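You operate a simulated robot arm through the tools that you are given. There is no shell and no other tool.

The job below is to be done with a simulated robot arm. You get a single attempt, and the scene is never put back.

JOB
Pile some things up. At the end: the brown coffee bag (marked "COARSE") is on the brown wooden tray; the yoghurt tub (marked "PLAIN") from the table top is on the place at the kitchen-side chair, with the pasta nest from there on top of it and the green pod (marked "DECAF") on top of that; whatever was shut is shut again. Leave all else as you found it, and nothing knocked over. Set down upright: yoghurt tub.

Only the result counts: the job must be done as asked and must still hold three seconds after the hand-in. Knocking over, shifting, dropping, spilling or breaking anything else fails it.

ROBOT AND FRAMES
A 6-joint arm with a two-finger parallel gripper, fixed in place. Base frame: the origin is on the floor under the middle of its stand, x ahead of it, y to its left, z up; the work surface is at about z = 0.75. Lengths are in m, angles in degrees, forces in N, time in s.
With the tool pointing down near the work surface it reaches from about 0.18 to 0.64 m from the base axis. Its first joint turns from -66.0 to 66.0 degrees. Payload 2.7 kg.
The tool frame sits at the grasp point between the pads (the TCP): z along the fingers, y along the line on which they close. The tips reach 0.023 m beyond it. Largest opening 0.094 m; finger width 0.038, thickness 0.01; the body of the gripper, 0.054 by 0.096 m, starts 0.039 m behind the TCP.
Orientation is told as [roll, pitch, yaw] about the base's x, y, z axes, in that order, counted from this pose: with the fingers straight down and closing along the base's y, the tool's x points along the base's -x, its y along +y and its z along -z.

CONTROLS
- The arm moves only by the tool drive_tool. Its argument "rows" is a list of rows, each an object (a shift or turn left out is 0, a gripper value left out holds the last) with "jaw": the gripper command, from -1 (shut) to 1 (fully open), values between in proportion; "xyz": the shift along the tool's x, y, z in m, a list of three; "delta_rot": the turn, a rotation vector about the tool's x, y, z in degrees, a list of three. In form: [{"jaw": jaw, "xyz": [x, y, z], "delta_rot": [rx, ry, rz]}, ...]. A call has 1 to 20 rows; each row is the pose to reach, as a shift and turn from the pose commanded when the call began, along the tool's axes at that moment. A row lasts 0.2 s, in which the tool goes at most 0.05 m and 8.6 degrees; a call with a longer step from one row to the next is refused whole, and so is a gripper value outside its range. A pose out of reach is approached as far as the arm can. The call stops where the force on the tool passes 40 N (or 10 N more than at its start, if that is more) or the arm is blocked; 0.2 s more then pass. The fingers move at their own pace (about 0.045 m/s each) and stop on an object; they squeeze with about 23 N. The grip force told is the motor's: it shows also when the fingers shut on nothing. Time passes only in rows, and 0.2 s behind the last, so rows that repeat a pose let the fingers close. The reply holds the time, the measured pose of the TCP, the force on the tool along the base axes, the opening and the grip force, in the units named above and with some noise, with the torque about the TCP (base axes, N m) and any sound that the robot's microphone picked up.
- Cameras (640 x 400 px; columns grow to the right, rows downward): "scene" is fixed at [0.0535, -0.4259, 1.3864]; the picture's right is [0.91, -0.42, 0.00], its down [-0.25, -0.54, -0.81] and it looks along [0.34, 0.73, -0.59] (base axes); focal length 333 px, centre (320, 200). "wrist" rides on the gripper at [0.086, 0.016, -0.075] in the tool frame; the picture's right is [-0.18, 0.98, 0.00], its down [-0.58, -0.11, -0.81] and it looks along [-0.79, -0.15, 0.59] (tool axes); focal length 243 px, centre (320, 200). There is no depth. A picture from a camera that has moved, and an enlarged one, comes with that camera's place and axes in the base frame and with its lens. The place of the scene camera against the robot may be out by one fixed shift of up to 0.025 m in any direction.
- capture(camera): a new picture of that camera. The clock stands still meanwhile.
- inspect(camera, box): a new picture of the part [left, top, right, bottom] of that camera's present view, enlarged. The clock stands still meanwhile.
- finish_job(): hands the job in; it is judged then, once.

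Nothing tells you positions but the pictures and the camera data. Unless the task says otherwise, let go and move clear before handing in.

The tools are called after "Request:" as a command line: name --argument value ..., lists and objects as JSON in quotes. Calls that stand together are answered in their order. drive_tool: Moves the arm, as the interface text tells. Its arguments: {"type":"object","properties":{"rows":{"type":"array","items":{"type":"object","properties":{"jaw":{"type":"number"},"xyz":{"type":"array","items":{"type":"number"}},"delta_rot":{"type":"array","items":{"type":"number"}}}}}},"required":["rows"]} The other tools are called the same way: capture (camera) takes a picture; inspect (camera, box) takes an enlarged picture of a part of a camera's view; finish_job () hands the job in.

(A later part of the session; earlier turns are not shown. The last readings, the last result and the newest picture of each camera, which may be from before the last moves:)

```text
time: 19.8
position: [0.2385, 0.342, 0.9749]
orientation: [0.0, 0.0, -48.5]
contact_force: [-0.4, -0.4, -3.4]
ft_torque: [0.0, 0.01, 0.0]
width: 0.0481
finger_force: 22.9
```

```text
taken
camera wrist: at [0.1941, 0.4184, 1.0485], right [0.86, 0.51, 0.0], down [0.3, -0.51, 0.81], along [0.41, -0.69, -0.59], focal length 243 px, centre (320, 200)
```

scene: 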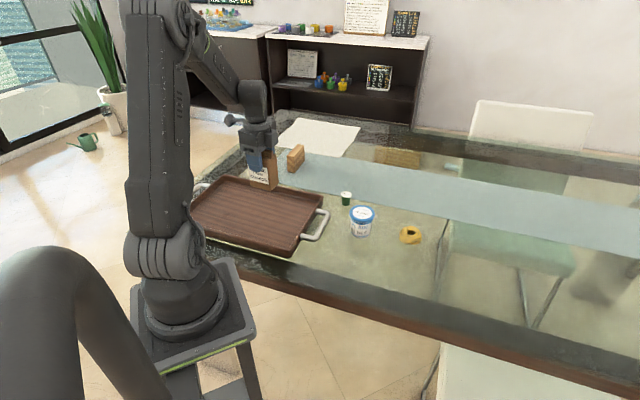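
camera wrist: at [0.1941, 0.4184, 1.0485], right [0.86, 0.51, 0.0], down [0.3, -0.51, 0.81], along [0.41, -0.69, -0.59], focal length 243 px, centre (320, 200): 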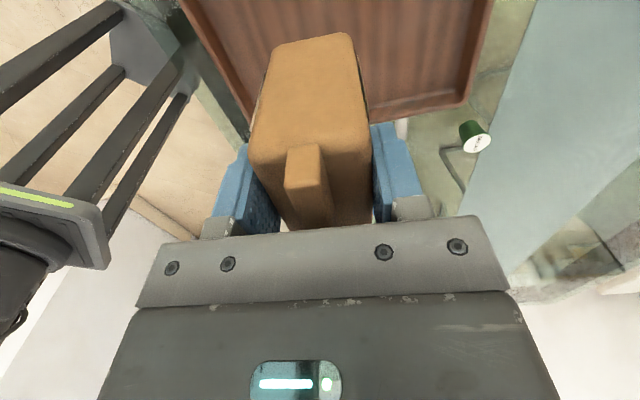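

The bag is over the tray's inside, clear of the rims. I'll lower it toward the tray floor.

Request:
drive_tool --rows '[{"xyz": [0, 0, 0.03]}, {"xyz": [0, 0, 0.06]}, {"xyz": [0, 0, 0.09]}, {"xyz": [0, 0, 0.11]}]'

Request:
inspect --camera "scene" --box '[180, 130, 360, 270]'

Request:
capture --camera "wrist"

```text
time: 20.8
position: [0.2408, 0.3392, 0.8642]
orientation: [0.2, 0.0, -48.5]
contact_force: [0.0, 0.6, -1.7]
ft_torque: [-0.01, 0.03, 0.0]
width: 0.0479
finger_force: 22.9
```

```text
2.86 times, centred on (270, 200) of scene
camera zoom: at [0.0535, -0.4259, 1.3864], right [0.91, -0.42, 0.0], down [-0.25, -0.54, -0.81], along [0.34, 0.73, -0.59], focal length 952 px, centre (463, 200)
```

zoom: 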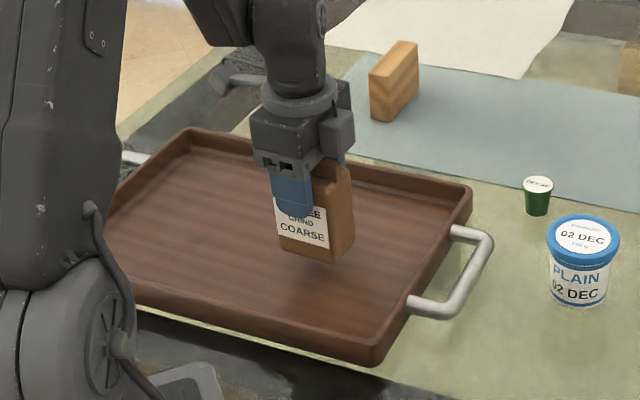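

```text
taken
camera wrist: at [0.1962, 0.416, 0.9388], right [0.86, 0.51, 0.0], down [0.3, -0.51, 0.81], along [0.42, -0.69, -0.59], focal length 243 px, centre (320, 200)
```

wrist: 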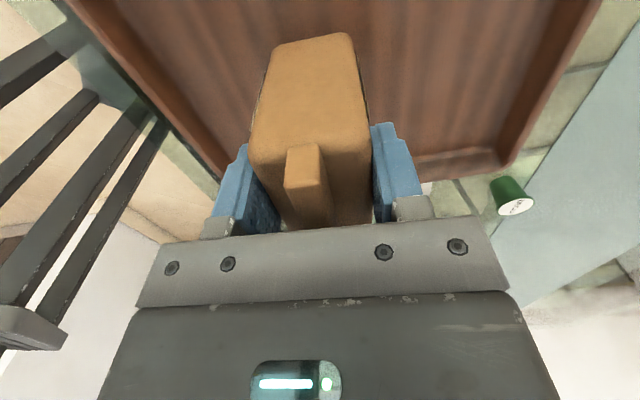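

The bag is just above the tray floor, about in the middle. I'll lower it in small steps until contact shows.

Request:
drive_tool --rows '[{"xyz": [0, 0, 0.003]}, {"xyz": [0, 0, 0.006]}, {"xyz": [0, 0, 0.009]}, {"xyz": [0, 0, 0.011]}]'

```text
time: 21.8
position: [0.2421, 0.3379, 0.8538]
orientation: [0.1, 0.0, -48.4]
contact_force: [0.2, -0.5, -2.9]
ft_torque: [0.02, -0.01, 0.01]
width: 0.0477
finger_force: 22.9
```

Request:
drive_tool --rows '[{"xyz": [0, 0, 0.002]}, {"xyz": [0, 0, 0.004]}]'

Request:
inspect --camera "scene" --box '[230, 160, 330, 230]'

```text
time: 22.4
position: [0.2426, 0.3372, 0.8497]
orientation: [0.2, 0.0, -48.4]
contact_force: [0.2, 0.3, -2.5]
ft_torque: [0.03, 0.02, -0.01]
width: 0.0476
finger_force: 22.7
```

```text
5.71 times, centred on (280, 195) of scene
camera zoom: at [0.0535, -0.4259, 1.3864], right [0.91, -0.42, 0.0], down [-0.25, -0.54, -0.81], along [0.34, 0.73, -0.59], focal length 1904 px, centre (549, 229)
```

zoom: 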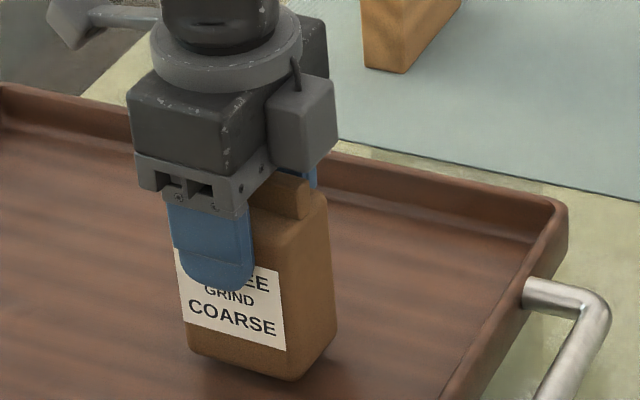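

Request:
drive_tool --rows '[{"xyz": [0, 0, 0.0015]}, {"xyz": [0, 0, 0.003]}]'

```text
time: 23.0
position: [0.2415, 0.3382, 0.8476]
orientation: [0.2, 0.1, -48.4]
contact_force: [-0.9, -0.4, -1.4]
ft_torque: [0.02, 0.01, -0.02]
width: 0.0481
finger_force: 22.9
```

Request:
drive_tool --rows '[{"xyz": [0, 0, 0.0015]}, {"xyz": [0, 0, 0.003]}]'

```text
time: 23.6
position: [0.241, 0.3386, 0.8438]
orientation: [0.1, 0.0, -48.4]
contact_force: [0.2, -0.4, -2.9]
ft_torque: [-0.02, 0.03, 0.0]
width: 0.0477
finger_force: 22.8
```

Request:
drive_tool --rows '[{"xyz": [0, 0, 0.0015]}, {"xyz": [0, 0, 0.003]}]'

Request:
inspect --camera "scene" --box '[230, 160, 330, 230]'

```text
time: 24.2
position: [0.241, 0.3385, 0.842]
orientation: [0.1, 0.1, -48.4]
contact_force: [-1.8, -6.0, 16.5]
ft_torque: [-0.56, 0.23, -0.03]
width: 0.0478
finger_force: 23.0
```

```text
5.71 times, centred on (280, 195) of scene
camera zoom: at [0.0533, -0.4262, 1.3864], right [0.91, -0.42, 0.0], down [-0.25, -0.54, -0.81], along [0.34, 0.73, -0.59], focal length 1904 px, centre (549, 229)
```

zoom: 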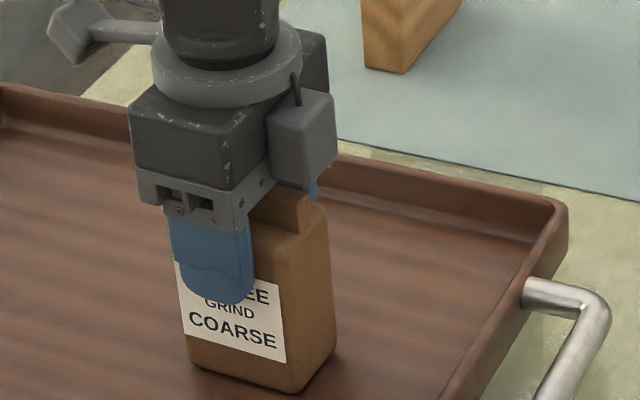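

The bag has touched down on the tray. I'll ease off by a millimetre and open the fingers.

Request:
drive_tool --rows '[{"xyz": [0, 0, -0.001]}, {"jaw": 1, "xyz": [0, 0, -0.001]}, {"jaw": 1, "xyz": [0, 0, -0.001]}, {"jaw": 1, "xyz": [0, 0, -0.001]}, {"jaw": 1, "xyz": [0, 0, -0.001]}]'

Request:
inspect --camera "scene" --box '[230, 160, 330, 230]'

```text
time: 25.4
position: [0.2422, 0.3381, 0.8424]
orientation: [0.2, -0.1, -48.4]
contact_force: [0.4, 0.1, -0.7]
ft_torque: [-0.01, 0.01, -0.05]
width: 0.0939
finger_force: 0.1
```

```text
5.71 times, centred on (280, 195) of scene
camera zoom: at [0.0535, -0.4259, 1.3864], right [0.91, -0.42, 0.0], down [-0.25, -0.54, -0.81], along [0.34, 0.73, -0.59], focal length 1904 px, centre (549, 229)
```

zoom: 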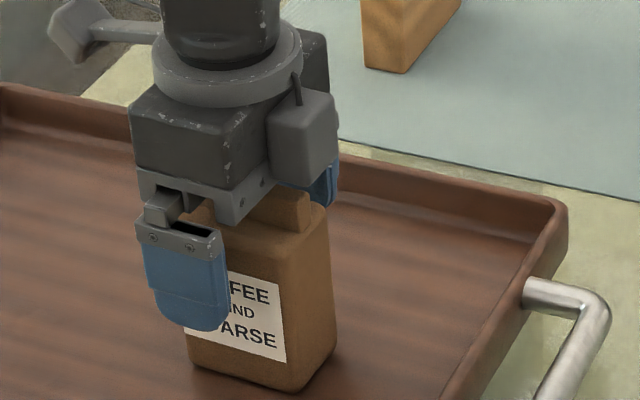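

The bag stands upright on the tray. I'll lift straight up, clear of it, and look.

Request:
drive_tool --rows '[{"xyz": [0, 0, -0.03]}, {"xyz": [0, 0, -0.07]}, {"xyz": [0, 0, -0.11]}, {"xyz": [0, 0, -0.15]}]'

Request:
capture --camera "scene"

Request:
capture --camera "wrist"

```text
time: 26.4
position: [0.2387, 0.3368, 0.9903]
orientation: [0.1, -0.1, -48.4]
contact_force: [-0.3, -0.4, 0.1]
ft_torque: [0.0, 0.02, 0.05]
width: 0.0942
finger_force: 0.1
```

```text
taken
```

scene: 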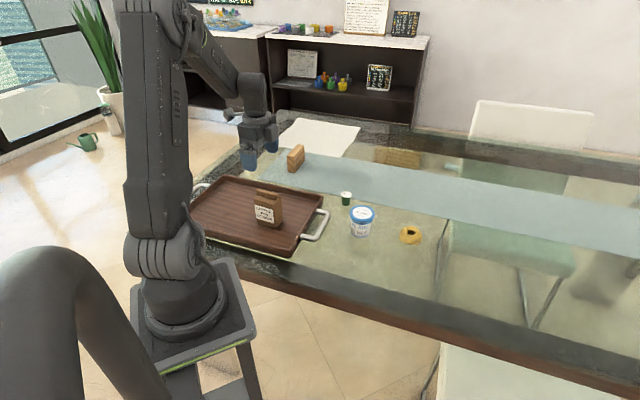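

```text
taken
camera wrist: at [0.1937, 0.4142, 1.0655], right [0.86, 0.51, 0.0], down [0.3, -0.51, 0.81], along [0.42, -0.69, -0.59], focal length 243 px, centre (320, 200)
```

wrist: 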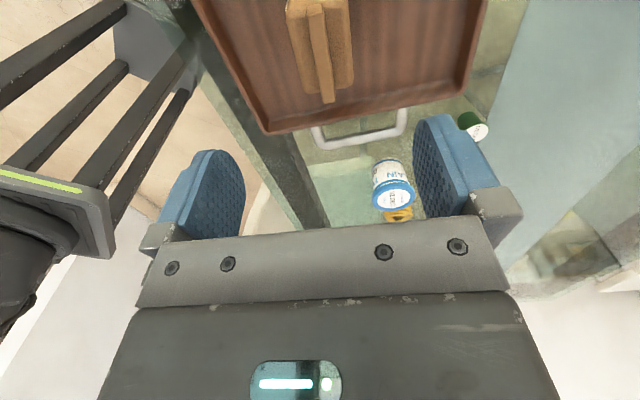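

The bag is done. Before picking up the tub I'll test with the empty hand how far the arm reaches toward the place in front of the kitchen-side chair.

Request:
drive_tool --rows '[{"xyz": [-0.043, -0.0099, 0], "delta_rot": [0, 0, -3.84]}, {"xyz": [-0.0859, -0.0198, 0], "delta_rot": [0, 0, -7.68]}, {"xyz": [-0.1289, -0.0297, 0], "delta_rot": [0, 0, -11.5]}, {"xyz": [-0.1718, -0.0396, 0], "delta_rot": [0, 0, -15.4]}, {"xyz": [-0.2148, -0.0495, 0], "delta_rot": [0, 0, -19.2]}, {"xyz": [-0.2578, -0.0594, 0], "delta_rot": [0, 0, -23]}, {"xyz": [-0.3007, -0.0693, 0], "delta_rot": [0, 0, -26.9]}, {"xyz": [-0.3437, -0.0792, 0], "delta_rot": [0, 0, -30.7]}, {"xyz": [-0.3866, -0.0891, 0], "delta_rot": [0, 0, -34.6]}, {"xyz": [-0.4296, -0.099, 0], "delta_rot": [0, 0, -38.4]}]'

Request:
capture --camera "wrist"

Request:
capture --camera "scene"

```text
time: 28.6
position: [0.4513, -0.0481, 0.9926]
orientation: [0.0, -0.1, -9.9]
contact_force: [0.5, -1.1, -1.1]
ft_torque: [0.0, 0.0, 0.04]
width: 0.0939
finger_force: 0.0
```

```text
taken
camera wrist: at [0.3693, -0.0171, 1.0659], right [0.35, 0.94, 0.0], down [0.55, -0.21, 0.81], along [0.76, -0.28, -0.59], focal length 243 px, centre (320, 200)
```

wrist: 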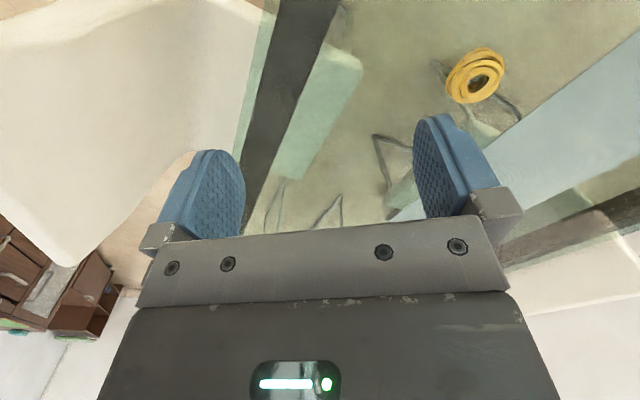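

```text
taken
```

scene: 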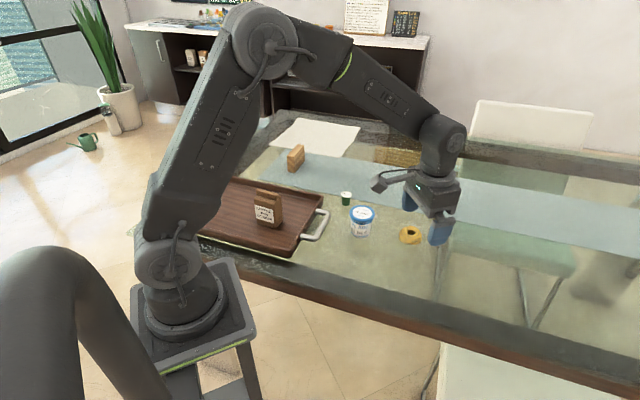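

Request:
drive_tool --rows '[{"xyz": [-0.036, -0.006, 0.02]}, {"xyz": [-0.072, -0.012, 0.04]}, {"xyz": [-0.108, -0.018, 0.06]}, {"xyz": [-0.144, -0.024, 0.08]}, {"xyz": [-0.18, -0.03, 0.1]}, {"xyz": [-0.2153, -0.0355, 0.12]}]'

Request:
capture --camera "wrist"

Request:
capture --camera "scene"

```text
time: 30.0
position: [0.6339, -0.118, 0.871]
orientation: [0.2, 0.1, -10.1]
contact_force: [-0.3, -0.5, 1.3]
ft_torque: [0.04, 0.0, 0.03]
width: 0.0942
finger_force: 0.1
out of reach, approached as far as the arm can: row 6
```

```text
taken
camera wrist: at [0.5509, -0.0868, 0.9453], right [0.35, 0.94, 0.0], down [0.55, -0.21, 0.81], along [0.75, -0.28, -0.59], focal length 243 px, centre (320, 200)
```

wrist: 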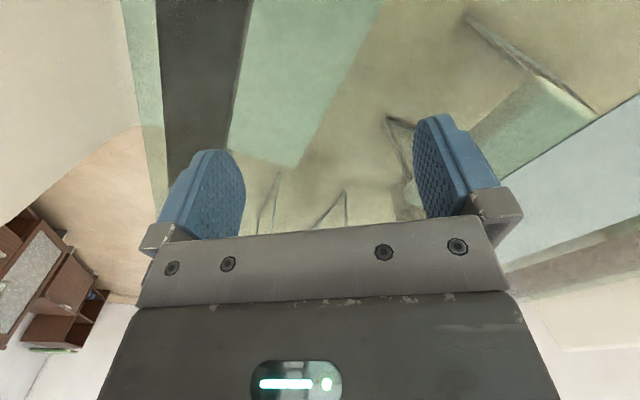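

```text
taken
```

scene: 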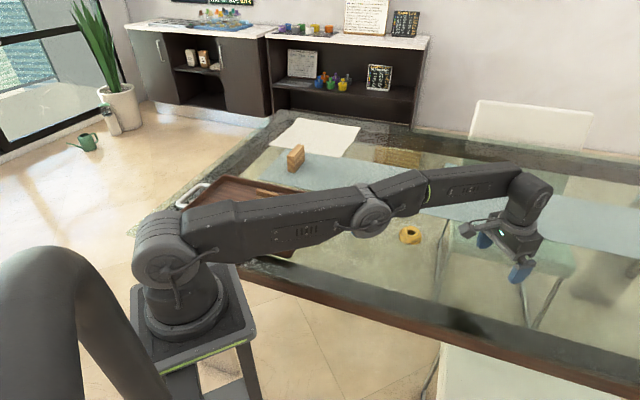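

With the tool straight down the arm tops out at about 0.645 m here. I'll test a slightly outward-tilted tool (20°), which reaches further toward the chair's place.

Request:
drive_tool --rows '[{"xyz": [0.0, 0.01, 0], "delta_rot": [0, -7, 0]}, {"xyz": [-0.01, 0.02, 0], "delta_rot": [0, -14, 0]}, {"xyz": [-0.03, 0.03, 0.0], "delta_rot": [0, -20, 0]}, {"xyz": [-0.0466, 0.0347, 0.0], "delta_rot": [0, -20, 0]}]'

Request:
capture --camera "wrist"

Request:
capture --camera "scene"

```text
time: 31.0
position: [0.686, -0.0914, 0.8731]
orientation: [0.1, -20.2, -10.1]
contact_force: [0.5, -0.9, -0.3]
ft_torque: [-0.01, 0.04, 0.0]
width: 0.094
finger_force: 0.1
out of reach, approached as far as the arm can: row 1, 2
```

```text
taken
camera wrist: at [0.5833, -0.0565, 0.912], right [0.34, 0.94, 0.07], down [0.24, -0.16, 0.96], along [0.91, -0.31, -0.28], focal length 243 px, centre (320, 200)
```

wrist: 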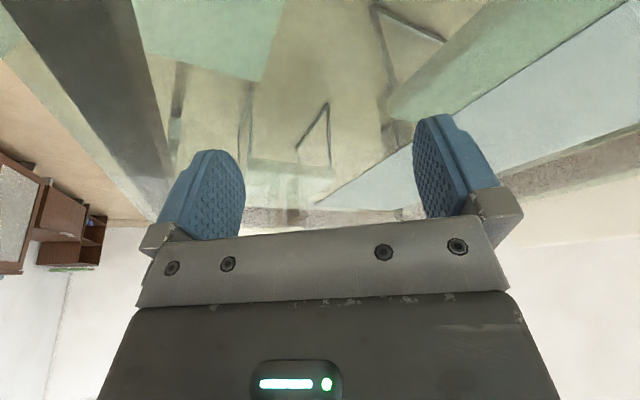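

```text
taken
```

scene: 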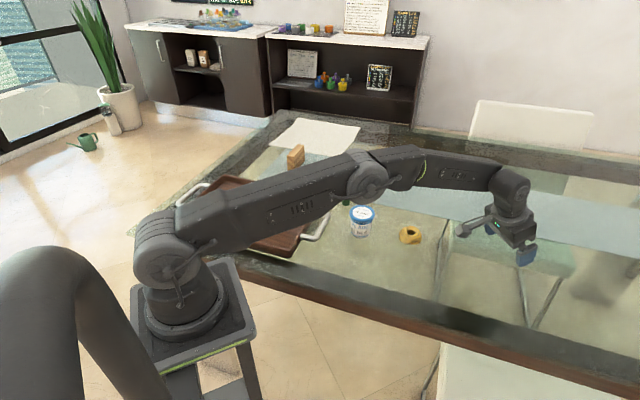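

The tilted tool reaches (0.686, -0.091) with room to spare, so a spot around (0.65, -0.08), on the kitchen-side edge in front of chair B, is feasible. I'll go back to view the tub closely.

Request:
drive_tool --rows '[{"xyz": [0.0299, 0.0255, -0.0225], "delta_rot": [0, 2.5, 0]}, {"xyz": [0.0598, 0.051, -0.045], "delta_rot": [0, 5, 0]}, {"xyz": [0.0897, 0.0765, -0.0675], "delta_rot": [0, 7.5, 0]}, {"xyz": [0.1196, 0.102, -0.09], "delta_rot": [0, 10, 0]}, {"xyz": [0.1495, 0.1275, -0.1125], "delta_rot": [0, 12.5, 0]}, {"xyz": [0.1794, 0.153, -0.135], "delta_rot": [0, 15, 0]}, {"xyz": [0.2093, 0.1785, -0.1575], "delta_rot": [0, 17.5, 0]}, {"xyz": [0.2392, 0.204, -0.18], "delta_rot": [0, 20, 0]}]'

Request:
capture --camera "wrist"

Request:
inspect --camera "wrist" --box '[240, 0, 500, 160]'

```text
time: 32.8
position: [0.4371, 0.1598, 0.9612]
orientation: [0.0, -0.1, -10.1]
contact_force: [-1.0, -0.2, -0.4]
ft_torque: [0.0, -0.01, -0.01]
width: 0.0939
finger_force: 0.0
```

```text
taken
camera wrist: at [0.3551, 0.1915, 1.0343], right [0.35, 0.94, 0.0], down [0.55, -0.21, 0.81], along [0.76, -0.28, -0.59], focal length 243 px, centre (320, 200)
```

wrist: 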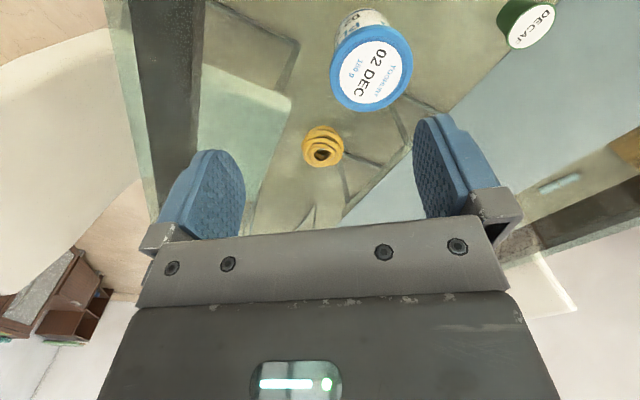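

```text
2.46 times, centred on (370, 80) of wrist
camera zoom: at [0.3551, 0.1915, 1.0343], right [0.35, 0.94, 0.0], down [0.55, -0.21, 0.81], along [0.76, -0.28, -0.59], focal length 597 px, centre (197, 495)
```

zoom: 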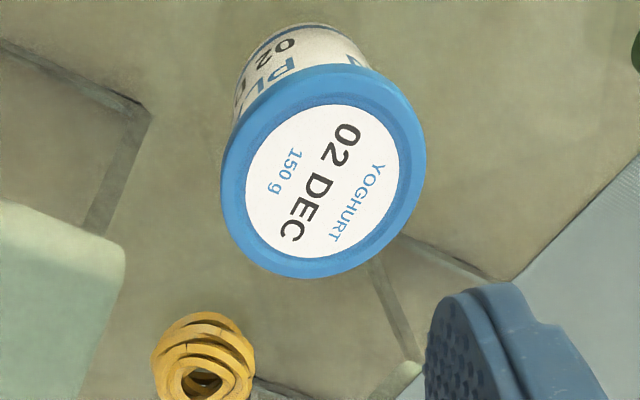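

The tub's lid is about 0.07 m across, with its centre near (0.467, 0.198) and top at about z = 0.825. I'll come in above it with a 14° outward tilt, which I'll keep for picking and placing, and check the alignment.

Request:
drive_tool --rows '[{"xyz": [-0.01, 0.02, 0.01], "delta_rot": [0, -5, 0]}, {"xyz": [-0.02, 0.04, 0.03], "delta_rot": [0, -10, 0]}, {"xyz": [-0.0229, 0.0424, 0.05], "delta_rot": [0, -14, 0]}]'

Request:
capture --camera "wrist"

Request:
inspect --camera "wrist" --box '[220, 0, 480, 160]'

Request:
capture --camera "scene"

```text
time: 33.6
position: [0.4688, 0.196, 0.9106]
orientation: [0.2, -14.3, -10.1]
contact_force: [0.0, -0.2, 0.2]
ft_torque: [-0.01, -0.03, -0.03]
width: 0.0941
finger_force: 0.0
```

```text
taken
camera wrist: at [0.3705, 0.232, 0.9609], right [0.35, 0.94, 0.05], down [0.34, -0.17, 0.92], along [0.87, -0.3, -0.38], focal length 243 px, centre (320, 200)
```

wrist: 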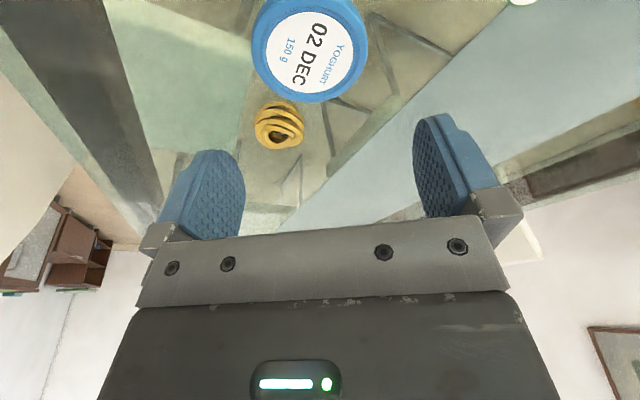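

```text
2.46 times, centred on (350, 80) of wrist
camera zoom: at [0.3705, 0.232, 0.9609], right [0.35, 0.94, 0.05], down [0.34, -0.17, 0.92], along [0.87, -0.3, -0.38], focal length 597 px, centre (246, 495)
```

zoom: 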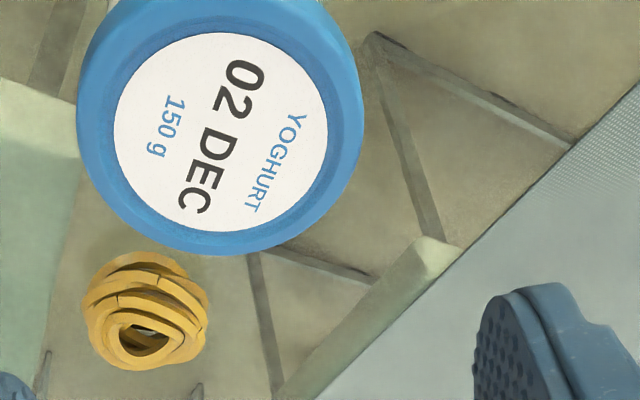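

```text
taken
```

scene: 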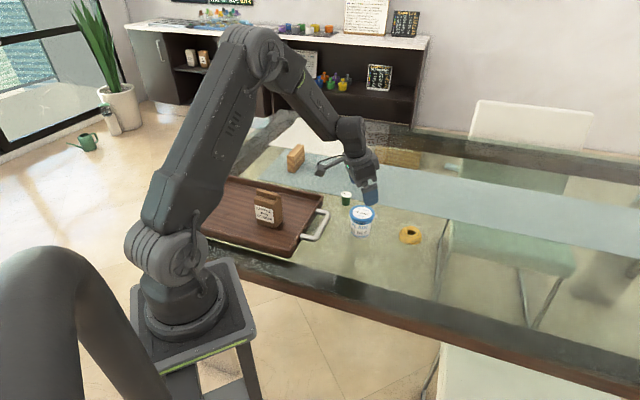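

The lid centre computes to (0.464, 0.198), within a few millimetres of the hand. I'll descend straight down around the tub, stopping with the fingers around the lid rim.

Request:
drive_tool --rows '[{"xyz": [0.008, 0.0011, 0.025]}, {"xyz": [0.016, 0.0011, 0.05]}, {"xyz": [0.0235, 0.0011, 0.075]}, {"xyz": [0.0307, 0.0011, 0.0991]}]'

Request:
capture --camera "wrist"

Request:
inspect --camera "scene" --box '[300, 160, 440, 260]'

```text
time: 34.6
position: [0.4626, 0.1987, 0.8069]
orientation: [0.1, -14.2, -9.9]
contact_force: [0.9, 0.0, -0.2]
ft_torque: [-0.02, 0.0, 0.01]
width: 0.0939
finger_force: 0.1
```

```text
taken
camera wrist: at [0.3659, 0.234, 0.8577], right [0.35, 0.94, 0.05], down [0.34, -0.17, 0.92], along [0.87, -0.3, -0.38], focal length 243 px, centre (320, 200)
```

wrist: 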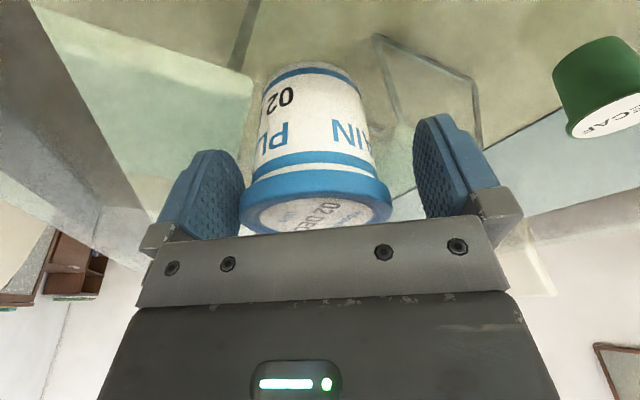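

```text
4.00 times, centred on (370, 210) of scene
camera zoom: at [0.0535, -0.4259, 1.3864], right [0.91, -0.42, 0.0], down [-0.25, -0.54, -0.81], along [0.34, 0.73, -0.59], focal length 1332 px, centre (120, 160)
```

zoom: 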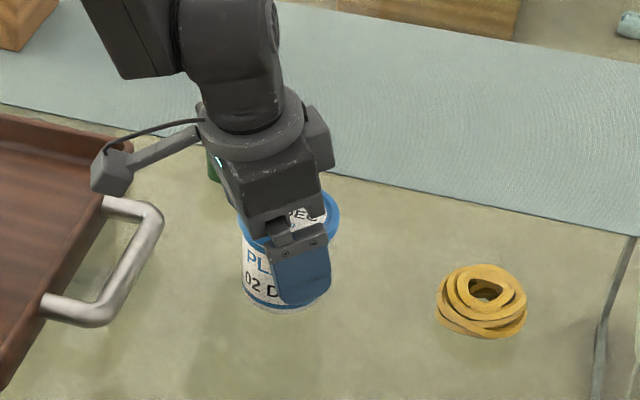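

Request:
drive_tool --rows '[{"jaw": -1}, {"jaw": -1}, {"jaw": -1}, {"jaw": -1}, {"jaw": -1}]'

Request:
inspect --camera "scene" --box '[300, 160, 440, 260]'

Request:
capture --camera "wrist"

```text
time: 35.8
position: [0.4637, 0.2, 0.8075]
orientation: [0.1, -14.1, -10.1]
contact_force: [0.3, 0.6, -0.2]
ft_torque: [0.0, 0.04, 0.01]
width: 0.0717
finger_force: 23.3
```

```text
4.00 times, centred on (370, 210) of scene
camera zoom: at [0.0535, -0.4259, 1.3864], right [0.91, -0.42, 0.0], down [-0.25, -0.54, -0.81], along [0.34, 0.73, -0.59], focal length 1332 px, centre (120, 160)
```

zoom: 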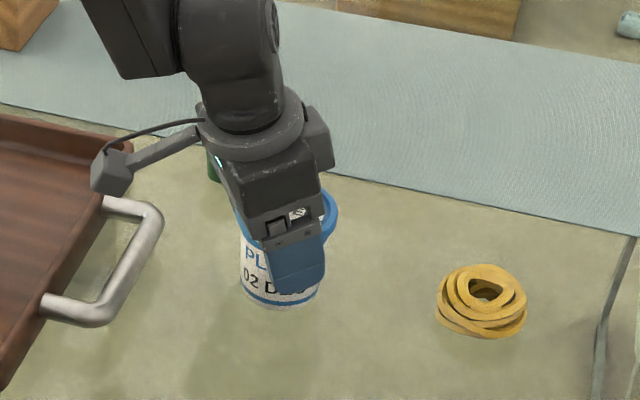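

```text
taken
camera wrist: at [0.3658, 0.234, 0.8578], right [0.35, 0.94, 0.05], down [0.34, -0.17, 0.92], along [0.87, -0.3, -0.38], focal length 243 px, centre (320, 200)
```

wrist: 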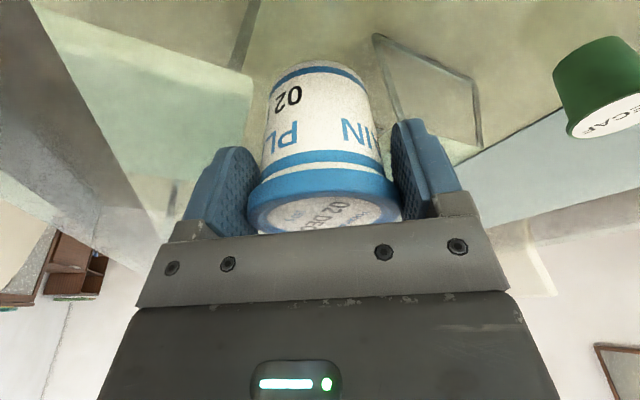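

The tub is gripped at the lid rim (0.072 m). I'll lift slowly and check that it stays upright.

Request:
drive_tool --rows '[{"xyz": [-0.0024, 0, -0.0097]}, {"xyz": [-0.0073, 0, -0.0291]}, {"xyz": [-0.0146, 0, -0.0582]}]'

Request:
inspect --camera "scene" --box '[300, 140, 440, 240]'

Request:
capture --camera "wrist"

```text
time: 36.6
position: [0.4635, 0.1987, 0.8652]
orientation: [0.1, -14.0, -10.0]
contact_force: [0.4, 0.4, 0.1]
ft_torque: [0.01, 0.0, 0.0]
width: 0.0001
finger_force: 23.2
```

```text
4.00 times, centred on (370, 190) of scene
camera zoom: at [0.0535, -0.4259, 1.3864], right [0.91, -0.42, 0.0], down [-0.25, -0.54, -0.81], along [0.34, 0.73, -0.59], focal length 1332 px, centre (120, 240)
```

zoom: 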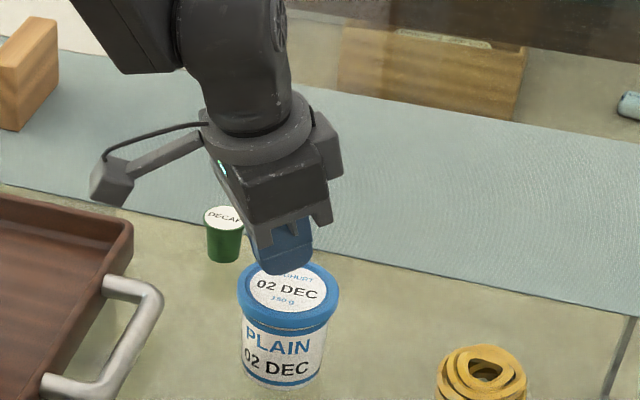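

```text
taken
camera wrist: at [0.3656, 0.2336, 0.9165], right [0.35, 0.94, 0.05], down [0.34, -0.17, 0.92], along [0.87, -0.3, -0.38], focal length 243 px, centre (320, 200)
```

wrist: 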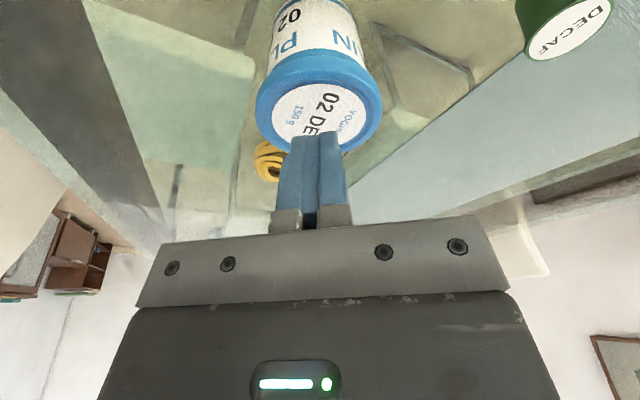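

The tub slipped out of the grip. It still stands upright on the table and the fingers have closed above it. I'll open and look closely at it before trying again.

Request:
inspect --camera "scene" --box '[340, 195, 400, 245]'

Request:
inspect --camera "wrist" --box '[220, 0, 420, 130]'

```text
8.00 times, centred on (370, 220) of scene
camera zoom: at [0.0535, -0.4259, 1.3864], right [0.91, -0.42, 0.0], down [-0.25, -0.54, -0.81], along [0.34, 0.73, -0.59], focal length 2665 px, centre (-80, 40)
```

zoom: 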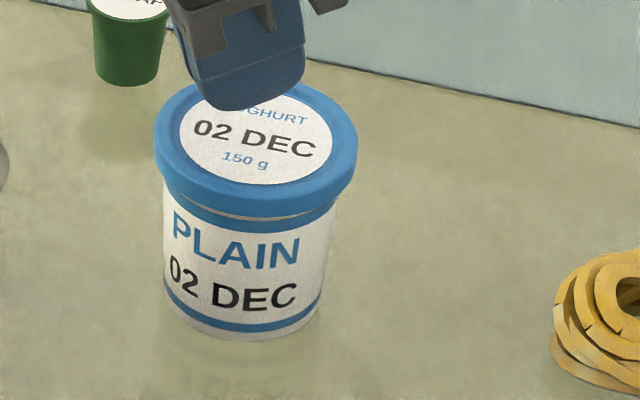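

```text
3.08 times, centred on (320, 65) of wrist
camera zoom: at [0.3656, 0.2336, 0.9165], right [0.35, 0.94, 0.05], down [0.34, -0.17, 0.92], along [0.87, -0.3, -0.38], focal length 746 px, centre (320, 615)
```

zoom: 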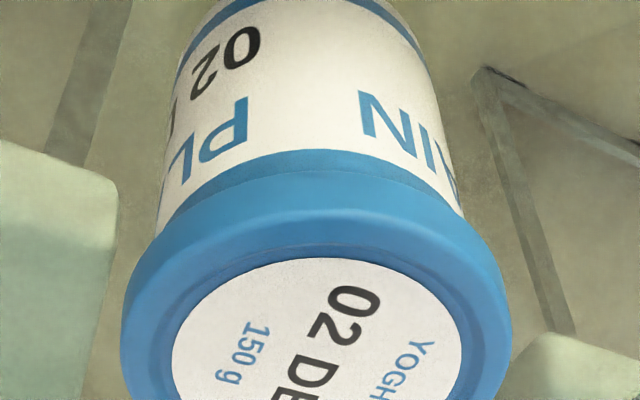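

The lid (about 0.07 m) overhangs a narrower body (about 0.057 m), so the pads held only the smooth lid rim. I'll raise, open and reorient so I can view the tub from the side and measure it.

Request:
drive_tool --rows '[{"jaw": 1, "xyz": [-0.0073, 0, -0.0291]}, {"jaw": 1, "xyz": [-0.0121, 0, -0.0485], "delta_rot": [0, 7, 0]}, {"jaw": 1, "xyz": [-0.0121, 0, -0.0485], "delta_rot": [0, 14, 0]}]'

Request:
drive_tool --rows '[{"xyz": [0.01, -0.005, 0], "delta_rot": [0, 0, -8]}, {"xyz": [0.02, -0.015, 0], "delta_rot": [0, 0, -16]}, {"xyz": [0.03, -0.025, 0], "delta_rot": [0, 0, -24]}, {"xyz": [0.034, -0.035, 0], "delta_rot": [0, 0, -32]}, {"xyz": [0.034, -0.05, 0], "delta_rot": [0, 0, -40]}, {"xyz": [0.034, -0.05, 0], "delta_rot": [0, 0, -48]}, {"xyz": [0.034, -0.05, 0], "delta_rot": [0, 0, -55]}]'

Request:
capture --camera "wrist"

```text
time: 37.4
position: [0.463, 0.1982, 0.9167]
orientation: [0.1, 0.0, -10.0]
contact_force: [-0.4, -0.6, 0.1]
ft_torque: [0.01, 0.01, -0.02]
width: 0.0689
finger_force: 0.0
```

```text
time: 39.0
position: [0.4205, 0.1545, 0.9173]
orientation: [-0.1, -0.1, 45.2]
contact_force: [-1.0, -0.4, -0.3]
ft_torque: [-0.01, 0.0, 0.02]
width: 0.0941
finger_force: 0.1
```

```text
taken
camera wrist: at [0.3482, 0.1058, 0.9901], right [-0.57, 0.82, 0.0], down [0.49, 0.33, 0.81], along [0.67, 0.46, -0.59], focal length 243 px, centre (320, 200)
```

wrist: 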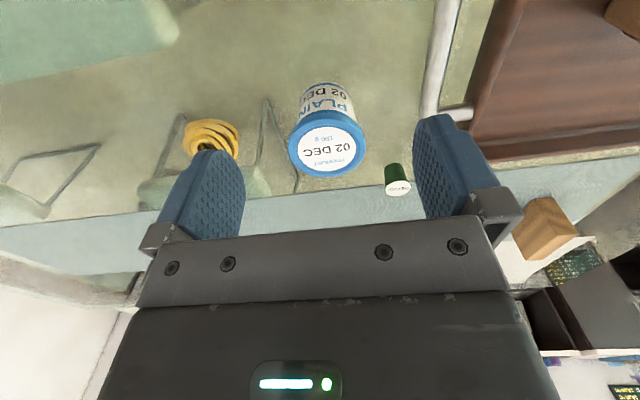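

Request:
drive_tool --rows '[{"xyz": [0, 0, 0.02], "delta_rot": [0, -8, 0]}, {"xyz": [0, 0, 0.04], "delta_rot": [0, -16, 0]}, {"xyz": [0, 0, 0.06], "delta_rot": [0, -24, 0]}, {"xyz": [0, 0, 0.08], "delta_rot": [0, -32, 0]}, {"xyz": [0, 0, 0.1], "delta_rot": [0, -36, 0]}]'

Request:
capture --camera "wrist"

Request:
inspect --camera "wrist" --box '[240, 90, 400, 230]'

Request:
capture --camera "scene"

```text
time: 40.2
position: [0.4218, 0.154, 0.8157]
orientation: [0.1, -36.2, 44.9]
contact_force: [-0.1, 0.2, 0.7]
ft_torque: [-0.01, 0.01, 0.0]
width: 0.0939
finger_force: 0.2
out of reach, approached as far as the arm can: row 4
```

```text
taken
camera wrist: at [0.3305, 0.0867, 0.8244], right [-0.59, 0.8, 0.11], down [0.07, -0.08, 0.99], along [0.81, 0.59, -0.01], focal length 243 px, centre (320, 200)
```

wrist: 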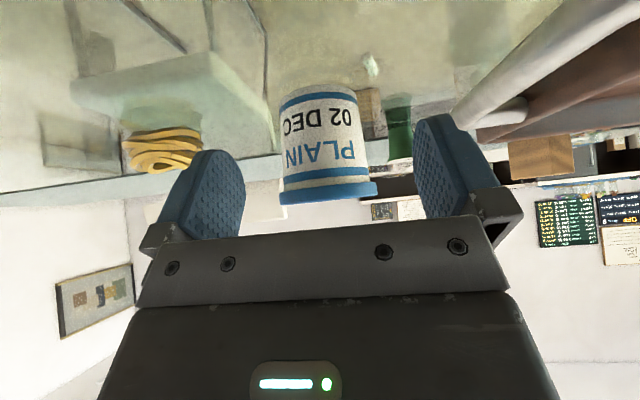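

```text
2.86 times, centred on (320, 160) of wrist
camera zoom: at [0.3305, 0.0867, 0.8244], right [-0.59, 0.8, 0.11], down [0.07, -0.08, 0.99], along [0.81, 0.59, -0.01], focal length 693 px, centre (320, 314)
```

zoom: 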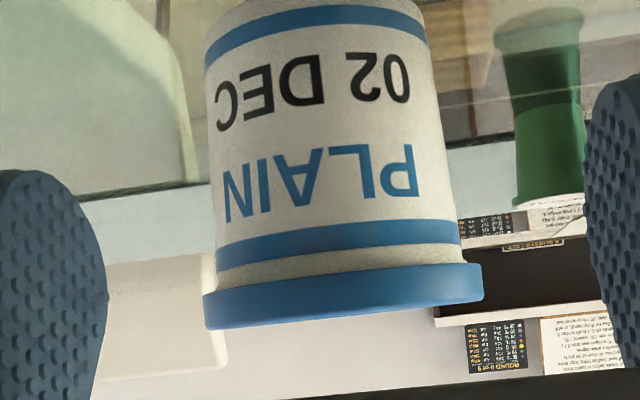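

```text
taken
```

scene: 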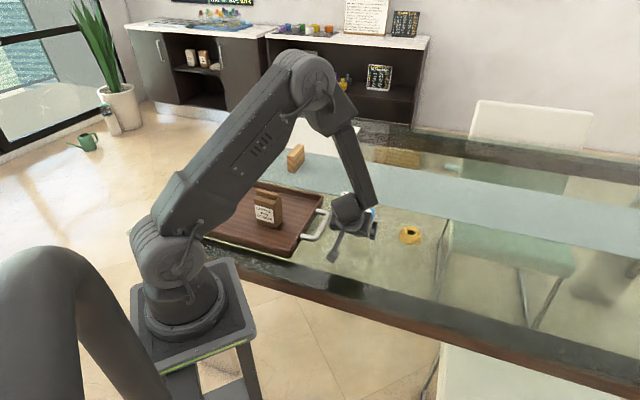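

From the side: the lid is about 0.0703 m wide and only 0.0095 m high (bottom at z of about 0.814), and the body is about 0.061 m narrowing to 0.057 m. I'll grip vertically with the pads under the lid's edge, so the lid ledge holds it. First I'll back off and level the hand.

Request:
drive_tool --rows '[{"xyz": [-0.0155, 0, -0.021], "delta_rot": [0, 8, 0]}, {"xyz": [-0.031, 0, -0.042], "delta_rot": [0, 16, 0]}, {"xyz": [-0.0465, 0, -0.063], "delta_rot": [0, 24, 0]}, {"xyz": [-0.062, 0, -0.0847], "delta_rot": [0, 32, 0]}, {"xyz": [-0.062, 0, -0.0847], "delta_rot": [0, 36, 0]}]'

Request:
drive_tool --rows '[{"xyz": [-0.005, 0, 0], "delta_rot": [0, 0, 8]}, {"xyz": [-0.015, 0, 0], "delta_rot": [0, 0, 16]}, {"xyz": [-0.025, 0, 0], "delta_rot": [0, 0, 24]}, {"xyz": [-0.035, 0, 0], "delta_rot": [0, 0, 32]}, {"xyz": [-0.045, 0, 0], "delta_rot": [0, 0, 40]}, {"xyz": [-0.055, 0, 0], "delta_rot": [0, 0, 48]}, {"xyz": [-0.06, 0, 0], "delta_rot": [0, 0, 54]}]'

Request:
capture --camera "wrist"

Request:
inspect --camera "wrist" --box '[220, 0, 480, 160]'

```text
time: 41.4
position: [0.4209, 0.1553, 0.9219]
orientation: [-0.1, -0.1, 45.0]
contact_force: [0.7, -0.6, -0.9]
ft_torque: [-0.01, 0.0, 0.01]
width: 0.0941
finger_force: 0.2
```

```text
time: 43.0
position: [0.4648, 0.1986, 0.9218]
orientation: [0.1, -0.1, -9.1]
contact_force: [0.6, 0.3, -0.8]
ft_torque: [-0.01, -0.01, 0.02]
width: 0.0939
finger_force: 0.0
```

```text
taken
camera wrist: at [0.3815, 0.2293, 0.9957], right [0.34, 0.94, 0.0], down [0.55, -0.2, 0.81], along [0.76, -0.27, -0.59], focal length 243 px, centre (320, 200)
```

wrist: 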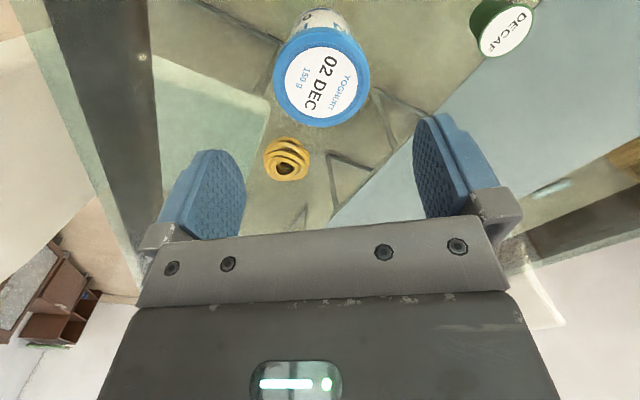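

```text
2.46 times, centred on (350, 80) of wrist
camera zoom: at [0.3815, 0.2293, 0.9957], right [0.34, 0.94, 0.0], down [0.55, -0.2, 0.81], along [0.76, -0.27, -0.59], focal length 597 px, centre (246, 495)
```

zoom: 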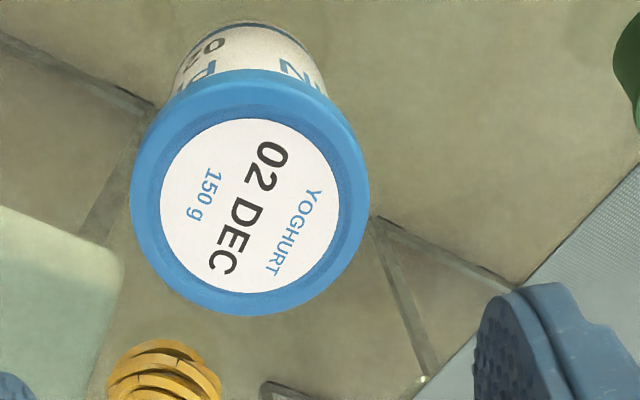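

The hand is aligned over the tub within about 2 mm. I'll descend with the fingers open, then make the last few millimetres slowly.

Request:
drive_tool --rows '[{"xyz": [-0.001, 0.0015, 0.04]}, {"xyz": [-0.001, 0.0015, 0.08]}, {"xyz": [-0.001, 0.0015, 0.11]}, {"xyz": [-0.001, 0.0015, 0.126]}]'

Request:
capture --camera "wrist"

Request:
inspect --camera "scene" --box '[320, 170, 420, 250]'

```text
time: 44.0
position: [0.4644, 0.1977, 0.7945]
orientation: [0.2, -0.2, -9.0]
contact_force: [0.1, -0.2, 0.4]
ft_torque: [0.01, -0.01, -0.04]
width: 0.094
finger_force: 0.1
```

```text
taken
camera wrist: at [0.3816, 0.2282, 0.8686], right [0.34, 0.94, 0.0], down [0.55, -0.2, 0.81], along [0.76, -0.27, -0.59], focal length 243 px, centre (320, 200)
```

wrist: 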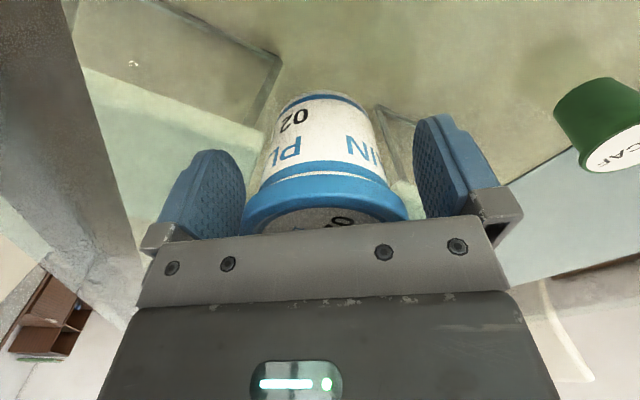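

```text
5.00 times, centred on (370, 210) of scene
camera zoom: at [0.0535, -0.4259, 1.3864], right [0.91, -0.42, 0.0], down [-0.25, -0.54, -0.81], along [0.34, 0.73, -0.59], focal length 1666 px, centre (70, 150)
```

zoom: 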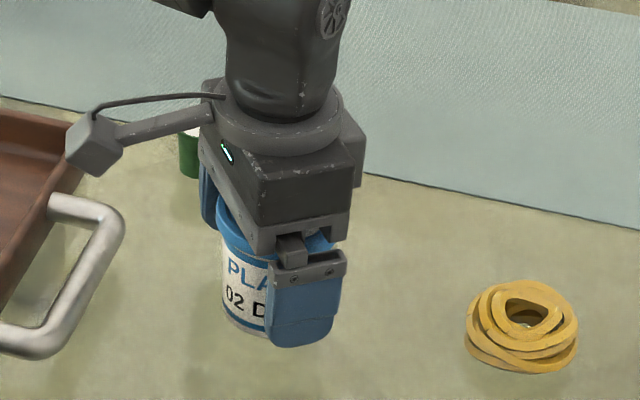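

Request:
drive_tool --rows '[{"xyz": [0, 0, 0.002]}, {"xyz": [0, 0, 0.004]}, {"xyz": [0, 0, 0.006]}]'

```text
time: 44.8
position: [0.4655, 0.1997, 0.7892]
orientation: [0.0, -0.1, -9.0]
contact_force: [1.5, -0.5, 0.3]
ft_torque: [0.01, 0.0, -0.02]
width: 0.0939
finger_force: 0.1
```

Request:
drive_tool --rows '[{"xyz": [0, 0, 0.001]}, {"xyz": [0, 0, 0.002]}]'

```text
time: 45.4
position: [0.4657, 0.1986, 0.7888]
orientation: [0.1, -0.1, -9.1]
contact_force: [-0.3, 0.3, -0.5]
ft_torque: [0.01, -0.01, -0.01]
width: 0.0939
finger_force: 0.0
```

Request:
drive_tool --rows '[{"xyz": [0, 0, 0.001]}, {"xyz": [0, 0, 0.002]}]'

Request:
inspect --camera "wrist" --box '[220, 80, 440, 250]'

```text
time: 46.0
position: [0.4668, 0.2002, 0.7857]
orientation: [0.1, -0.1, -9.0]
contact_force: [-0.2, -1.0, 2.7]
ft_torque: [-0.07, 0.01, -0.04]
width: 0.0937
finger_force: 0.0
```

```text
2.35 times, centred on (330, 165) of wrist
camera zoom: at [0.3823, 0.2301, 0.8593], right [0.34, 0.94, 0.0], down [0.56, -0.2, 0.81], along [0.76, -0.27, -0.59], focal length 571 px, centre (296, 282)
```

zoom: 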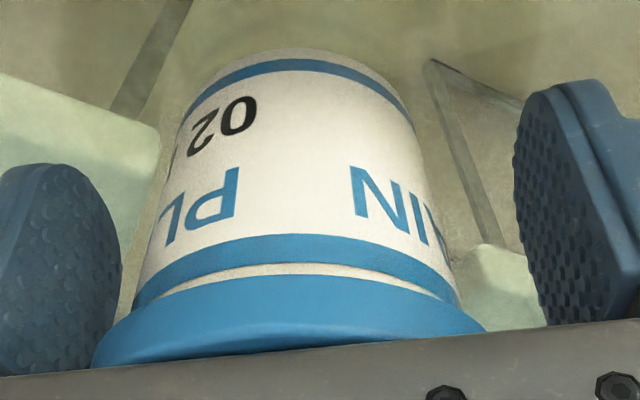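

Request:
drive_tool --rows '[{"jaw": -1, "xyz": [0, 0, -0.001]}, {"jaw": -1, "xyz": [0, 0, -0.001]}, {"jaw": -1, "xyz": [0, 0, -0.001]}, {"jaw": -1, "xyz": [0, 0, -0.001]}, {"jaw": -1, "xyz": [0, 0, -0.001]}]'

Request:
capture --camera "wrist"

```text
time: 47.2
position: [0.4649, 0.1994, 0.7868]
orientation: [0.1, -0.1, -9.0]
contact_force: [-0.2, -0.2, 0.1]
ft_torque: [0.0, 0.05, 0.02]
width: 0.0642
finger_force: 23.3
```

```text
taken
camera wrist: at [0.3819, 0.2302, 0.8601], right [0.34, 0.94, 0.0], down [0.56, -0.2, 0.81], along [0.76, -0.27, -0.59], focal length 243 px, centre (320, 200)
```

wrist: 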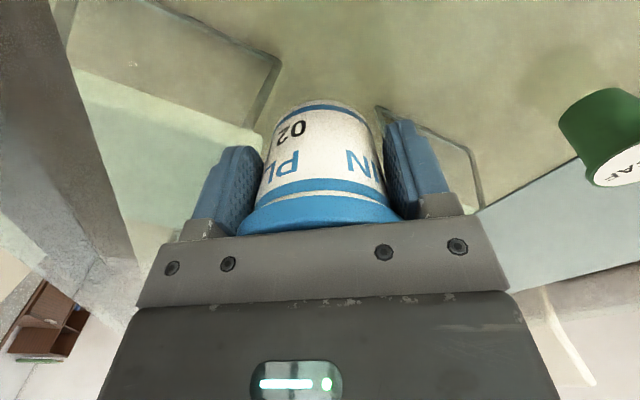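

The width is 0.064 m, so the pads are on the body below the lid's ledge. I'll lift very slowly.

Request:
drive_tool --rows '[{"xyz": [0, 0, -0.002]}, {"xyz": [0, 0, -0.005]}, {"xyz": [0, 0, -0.009]}, {"xyz": [0, 0, -0.014]}]'

Request:
inspect --camera "scene" --box '[320, 170, 420, 250]'

Request:
capture --camera "wrist"

```text
time: 48.2
position: [0.4636, 0.2, 0.8004]
orientation: [0.1, -0.1, -9.1]
contact_force: [0.4, 0.4, -2.4]
ft_torque: [-0.03, 0.0, 0.01]
width: 0.0642
finger_force: 22.5
```

```text
5.00 times, centred on (370, 210) of scene
camera zoom: at [0.0535, -0.4259, 1.3864], right [0.91, -0.42, 0.0], down [-0.25, -0.54, -0.81], along [0.34, 0.73, -0.59], focal length 1666 px, centre (70, 150)
```

zoom: 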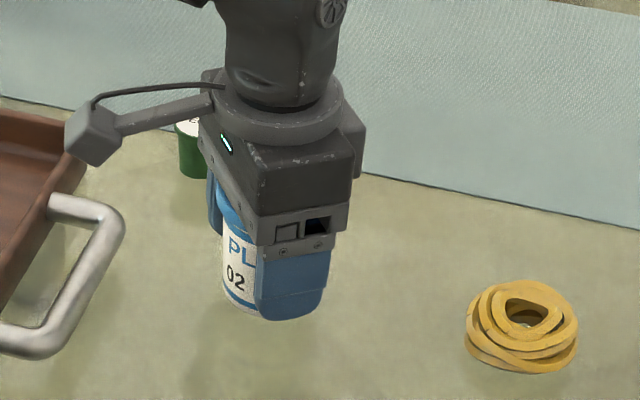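

```text
taken
camera wrist: at [0.3819, 0.2299, 0.8741], right [0.34, 0.94, 0.0], down [0.56, -0.2, 0.81], along [0.76, -0.27, -0.59], focal length 243 px, centre (320, 200)
```

wrist: 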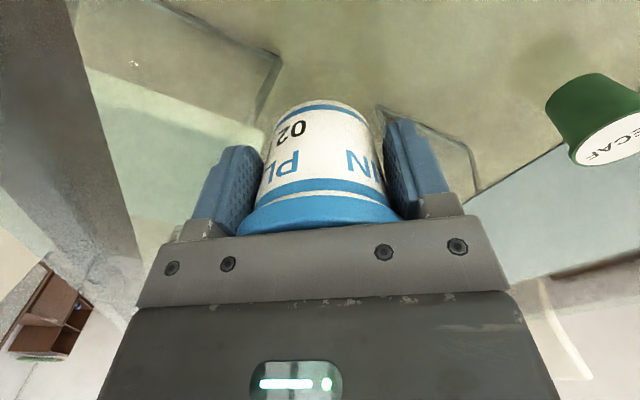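

The tub is up and held (about 2.4 N). I'll raise it clear and carry it smoothly to the spot in front of the kitchen-side chair.

Request:
drive_tool --rows '[{"xyz": [0, 0, -0.008]}, {"xyz": [0, 0, -0.02]}, {"xyz": [0, 0, -0.035]}, {"xyz": [0, 0, -0.05]}, {"xyz": [0, 0, -0.062]}, {"xyz": [0, 0, -0.07]}]'

Request:
drive_tool --rows '[{"xyz": [-0.008, -0.0107, 0]}, {"xyz": [-0.022, -0.0296, 0]}, {"xyz": [-0.04, -0.0538, 0]}, {"xyz": [-0.06, -0.0807, 0]}, {"xyz": [-0.08, -0.1076, 0]}, {"xyz": [-0.1, -0.1345, 0]}, {"xyz": [-0.12, -0.1614, 0]}, {"xyz": [-0.14, -0.1883, 0]}, {"xyz": [-0.16, -0.2152, 0]}, {"xyz": [-0.178, -0.2394, 0]}, {"xyz": [-0.191, -0.2569, 0]}, {"xyz": [-0.199, -0.2677, 0]}]'

Request:
capture --camera "scene"

Request:
capture --camera "wrist"

```text
time: 49.6
position: [0.4662, 0.1998, 0.8707]
orientation: [0.1, -0.1, -9.0]
contact_force: [0.4, 0.4, -1.9]
ft_torque: [0.03, -0.02, -0.01]
width: 0.0641
finger_force: 22.5
```

```text
time: 52.2
position: [0.6201, -0.0971, 0.8701]
orientation: [0.1, -0.1, -9.0]
contact_force: [0.3, -0.5, -3.3]
ft_torque: [0.01, -0.02, -0.05]
width: 0.0641
finger_force: 23.0
```

```text
taken
```

scene: 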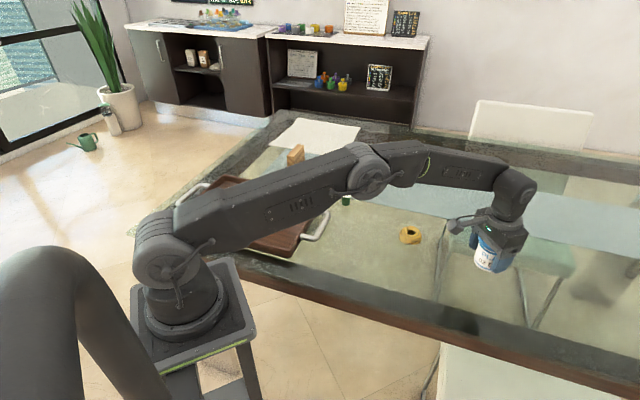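

```text
taken
camera wrist: at [0.5374, -0.0664, 0.9442], right [0.34, 0.94, 0.0], down [0.56, -0.2, 0.81], along [0.76, -0.27, -0.59], focal length 243 px, centre (320, 200)
```

wrist: 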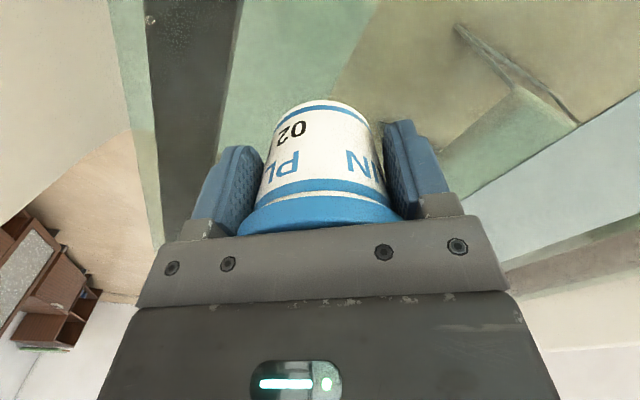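

The tub is above the chosen spot (0.62, -0.097). I'll lower it, slowing near the glass.

Request:
drive_tool --rows '[{"xyz": [0, 0, 0.012]}, {"xyz": [0, 0, 0.03]}, {"xyz": [0, 0, 0.048]}, {"xyz": [0, 0, 0.062]}, {"xyz": [0, 0, 0.072]}, {"xyz": [0, 0, 0.076]}]'

Request:
inspect --camera "scene" --box '[420, 200, 560, 310]'

```text
time: 53.6
position: [0.6202, -0.0965, 0.7944]
orientation: [0.1, -0.1, -9.1]
contact_force: [0.2, 1.1, -1.8]
ft_torque: [0.0, -0.01, 0.01]
width: 0.0641
finger_force: 22.2
```

```text
3.64 times, centred on (490, 255) of scene
camera zoom: at [0.0536, -0.4259, 1.3864], right [0.91, -0.42, 0.0], down [-0.25, -0.54, -0.81], along [0.34, 0.73, -0.59], focal length 1211 px, centre (-298, 0)
```

zoom: 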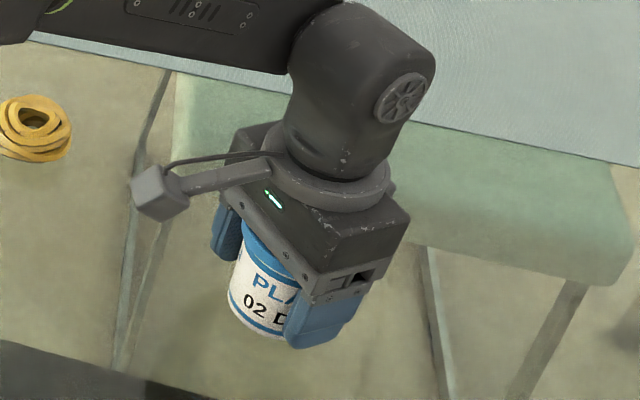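

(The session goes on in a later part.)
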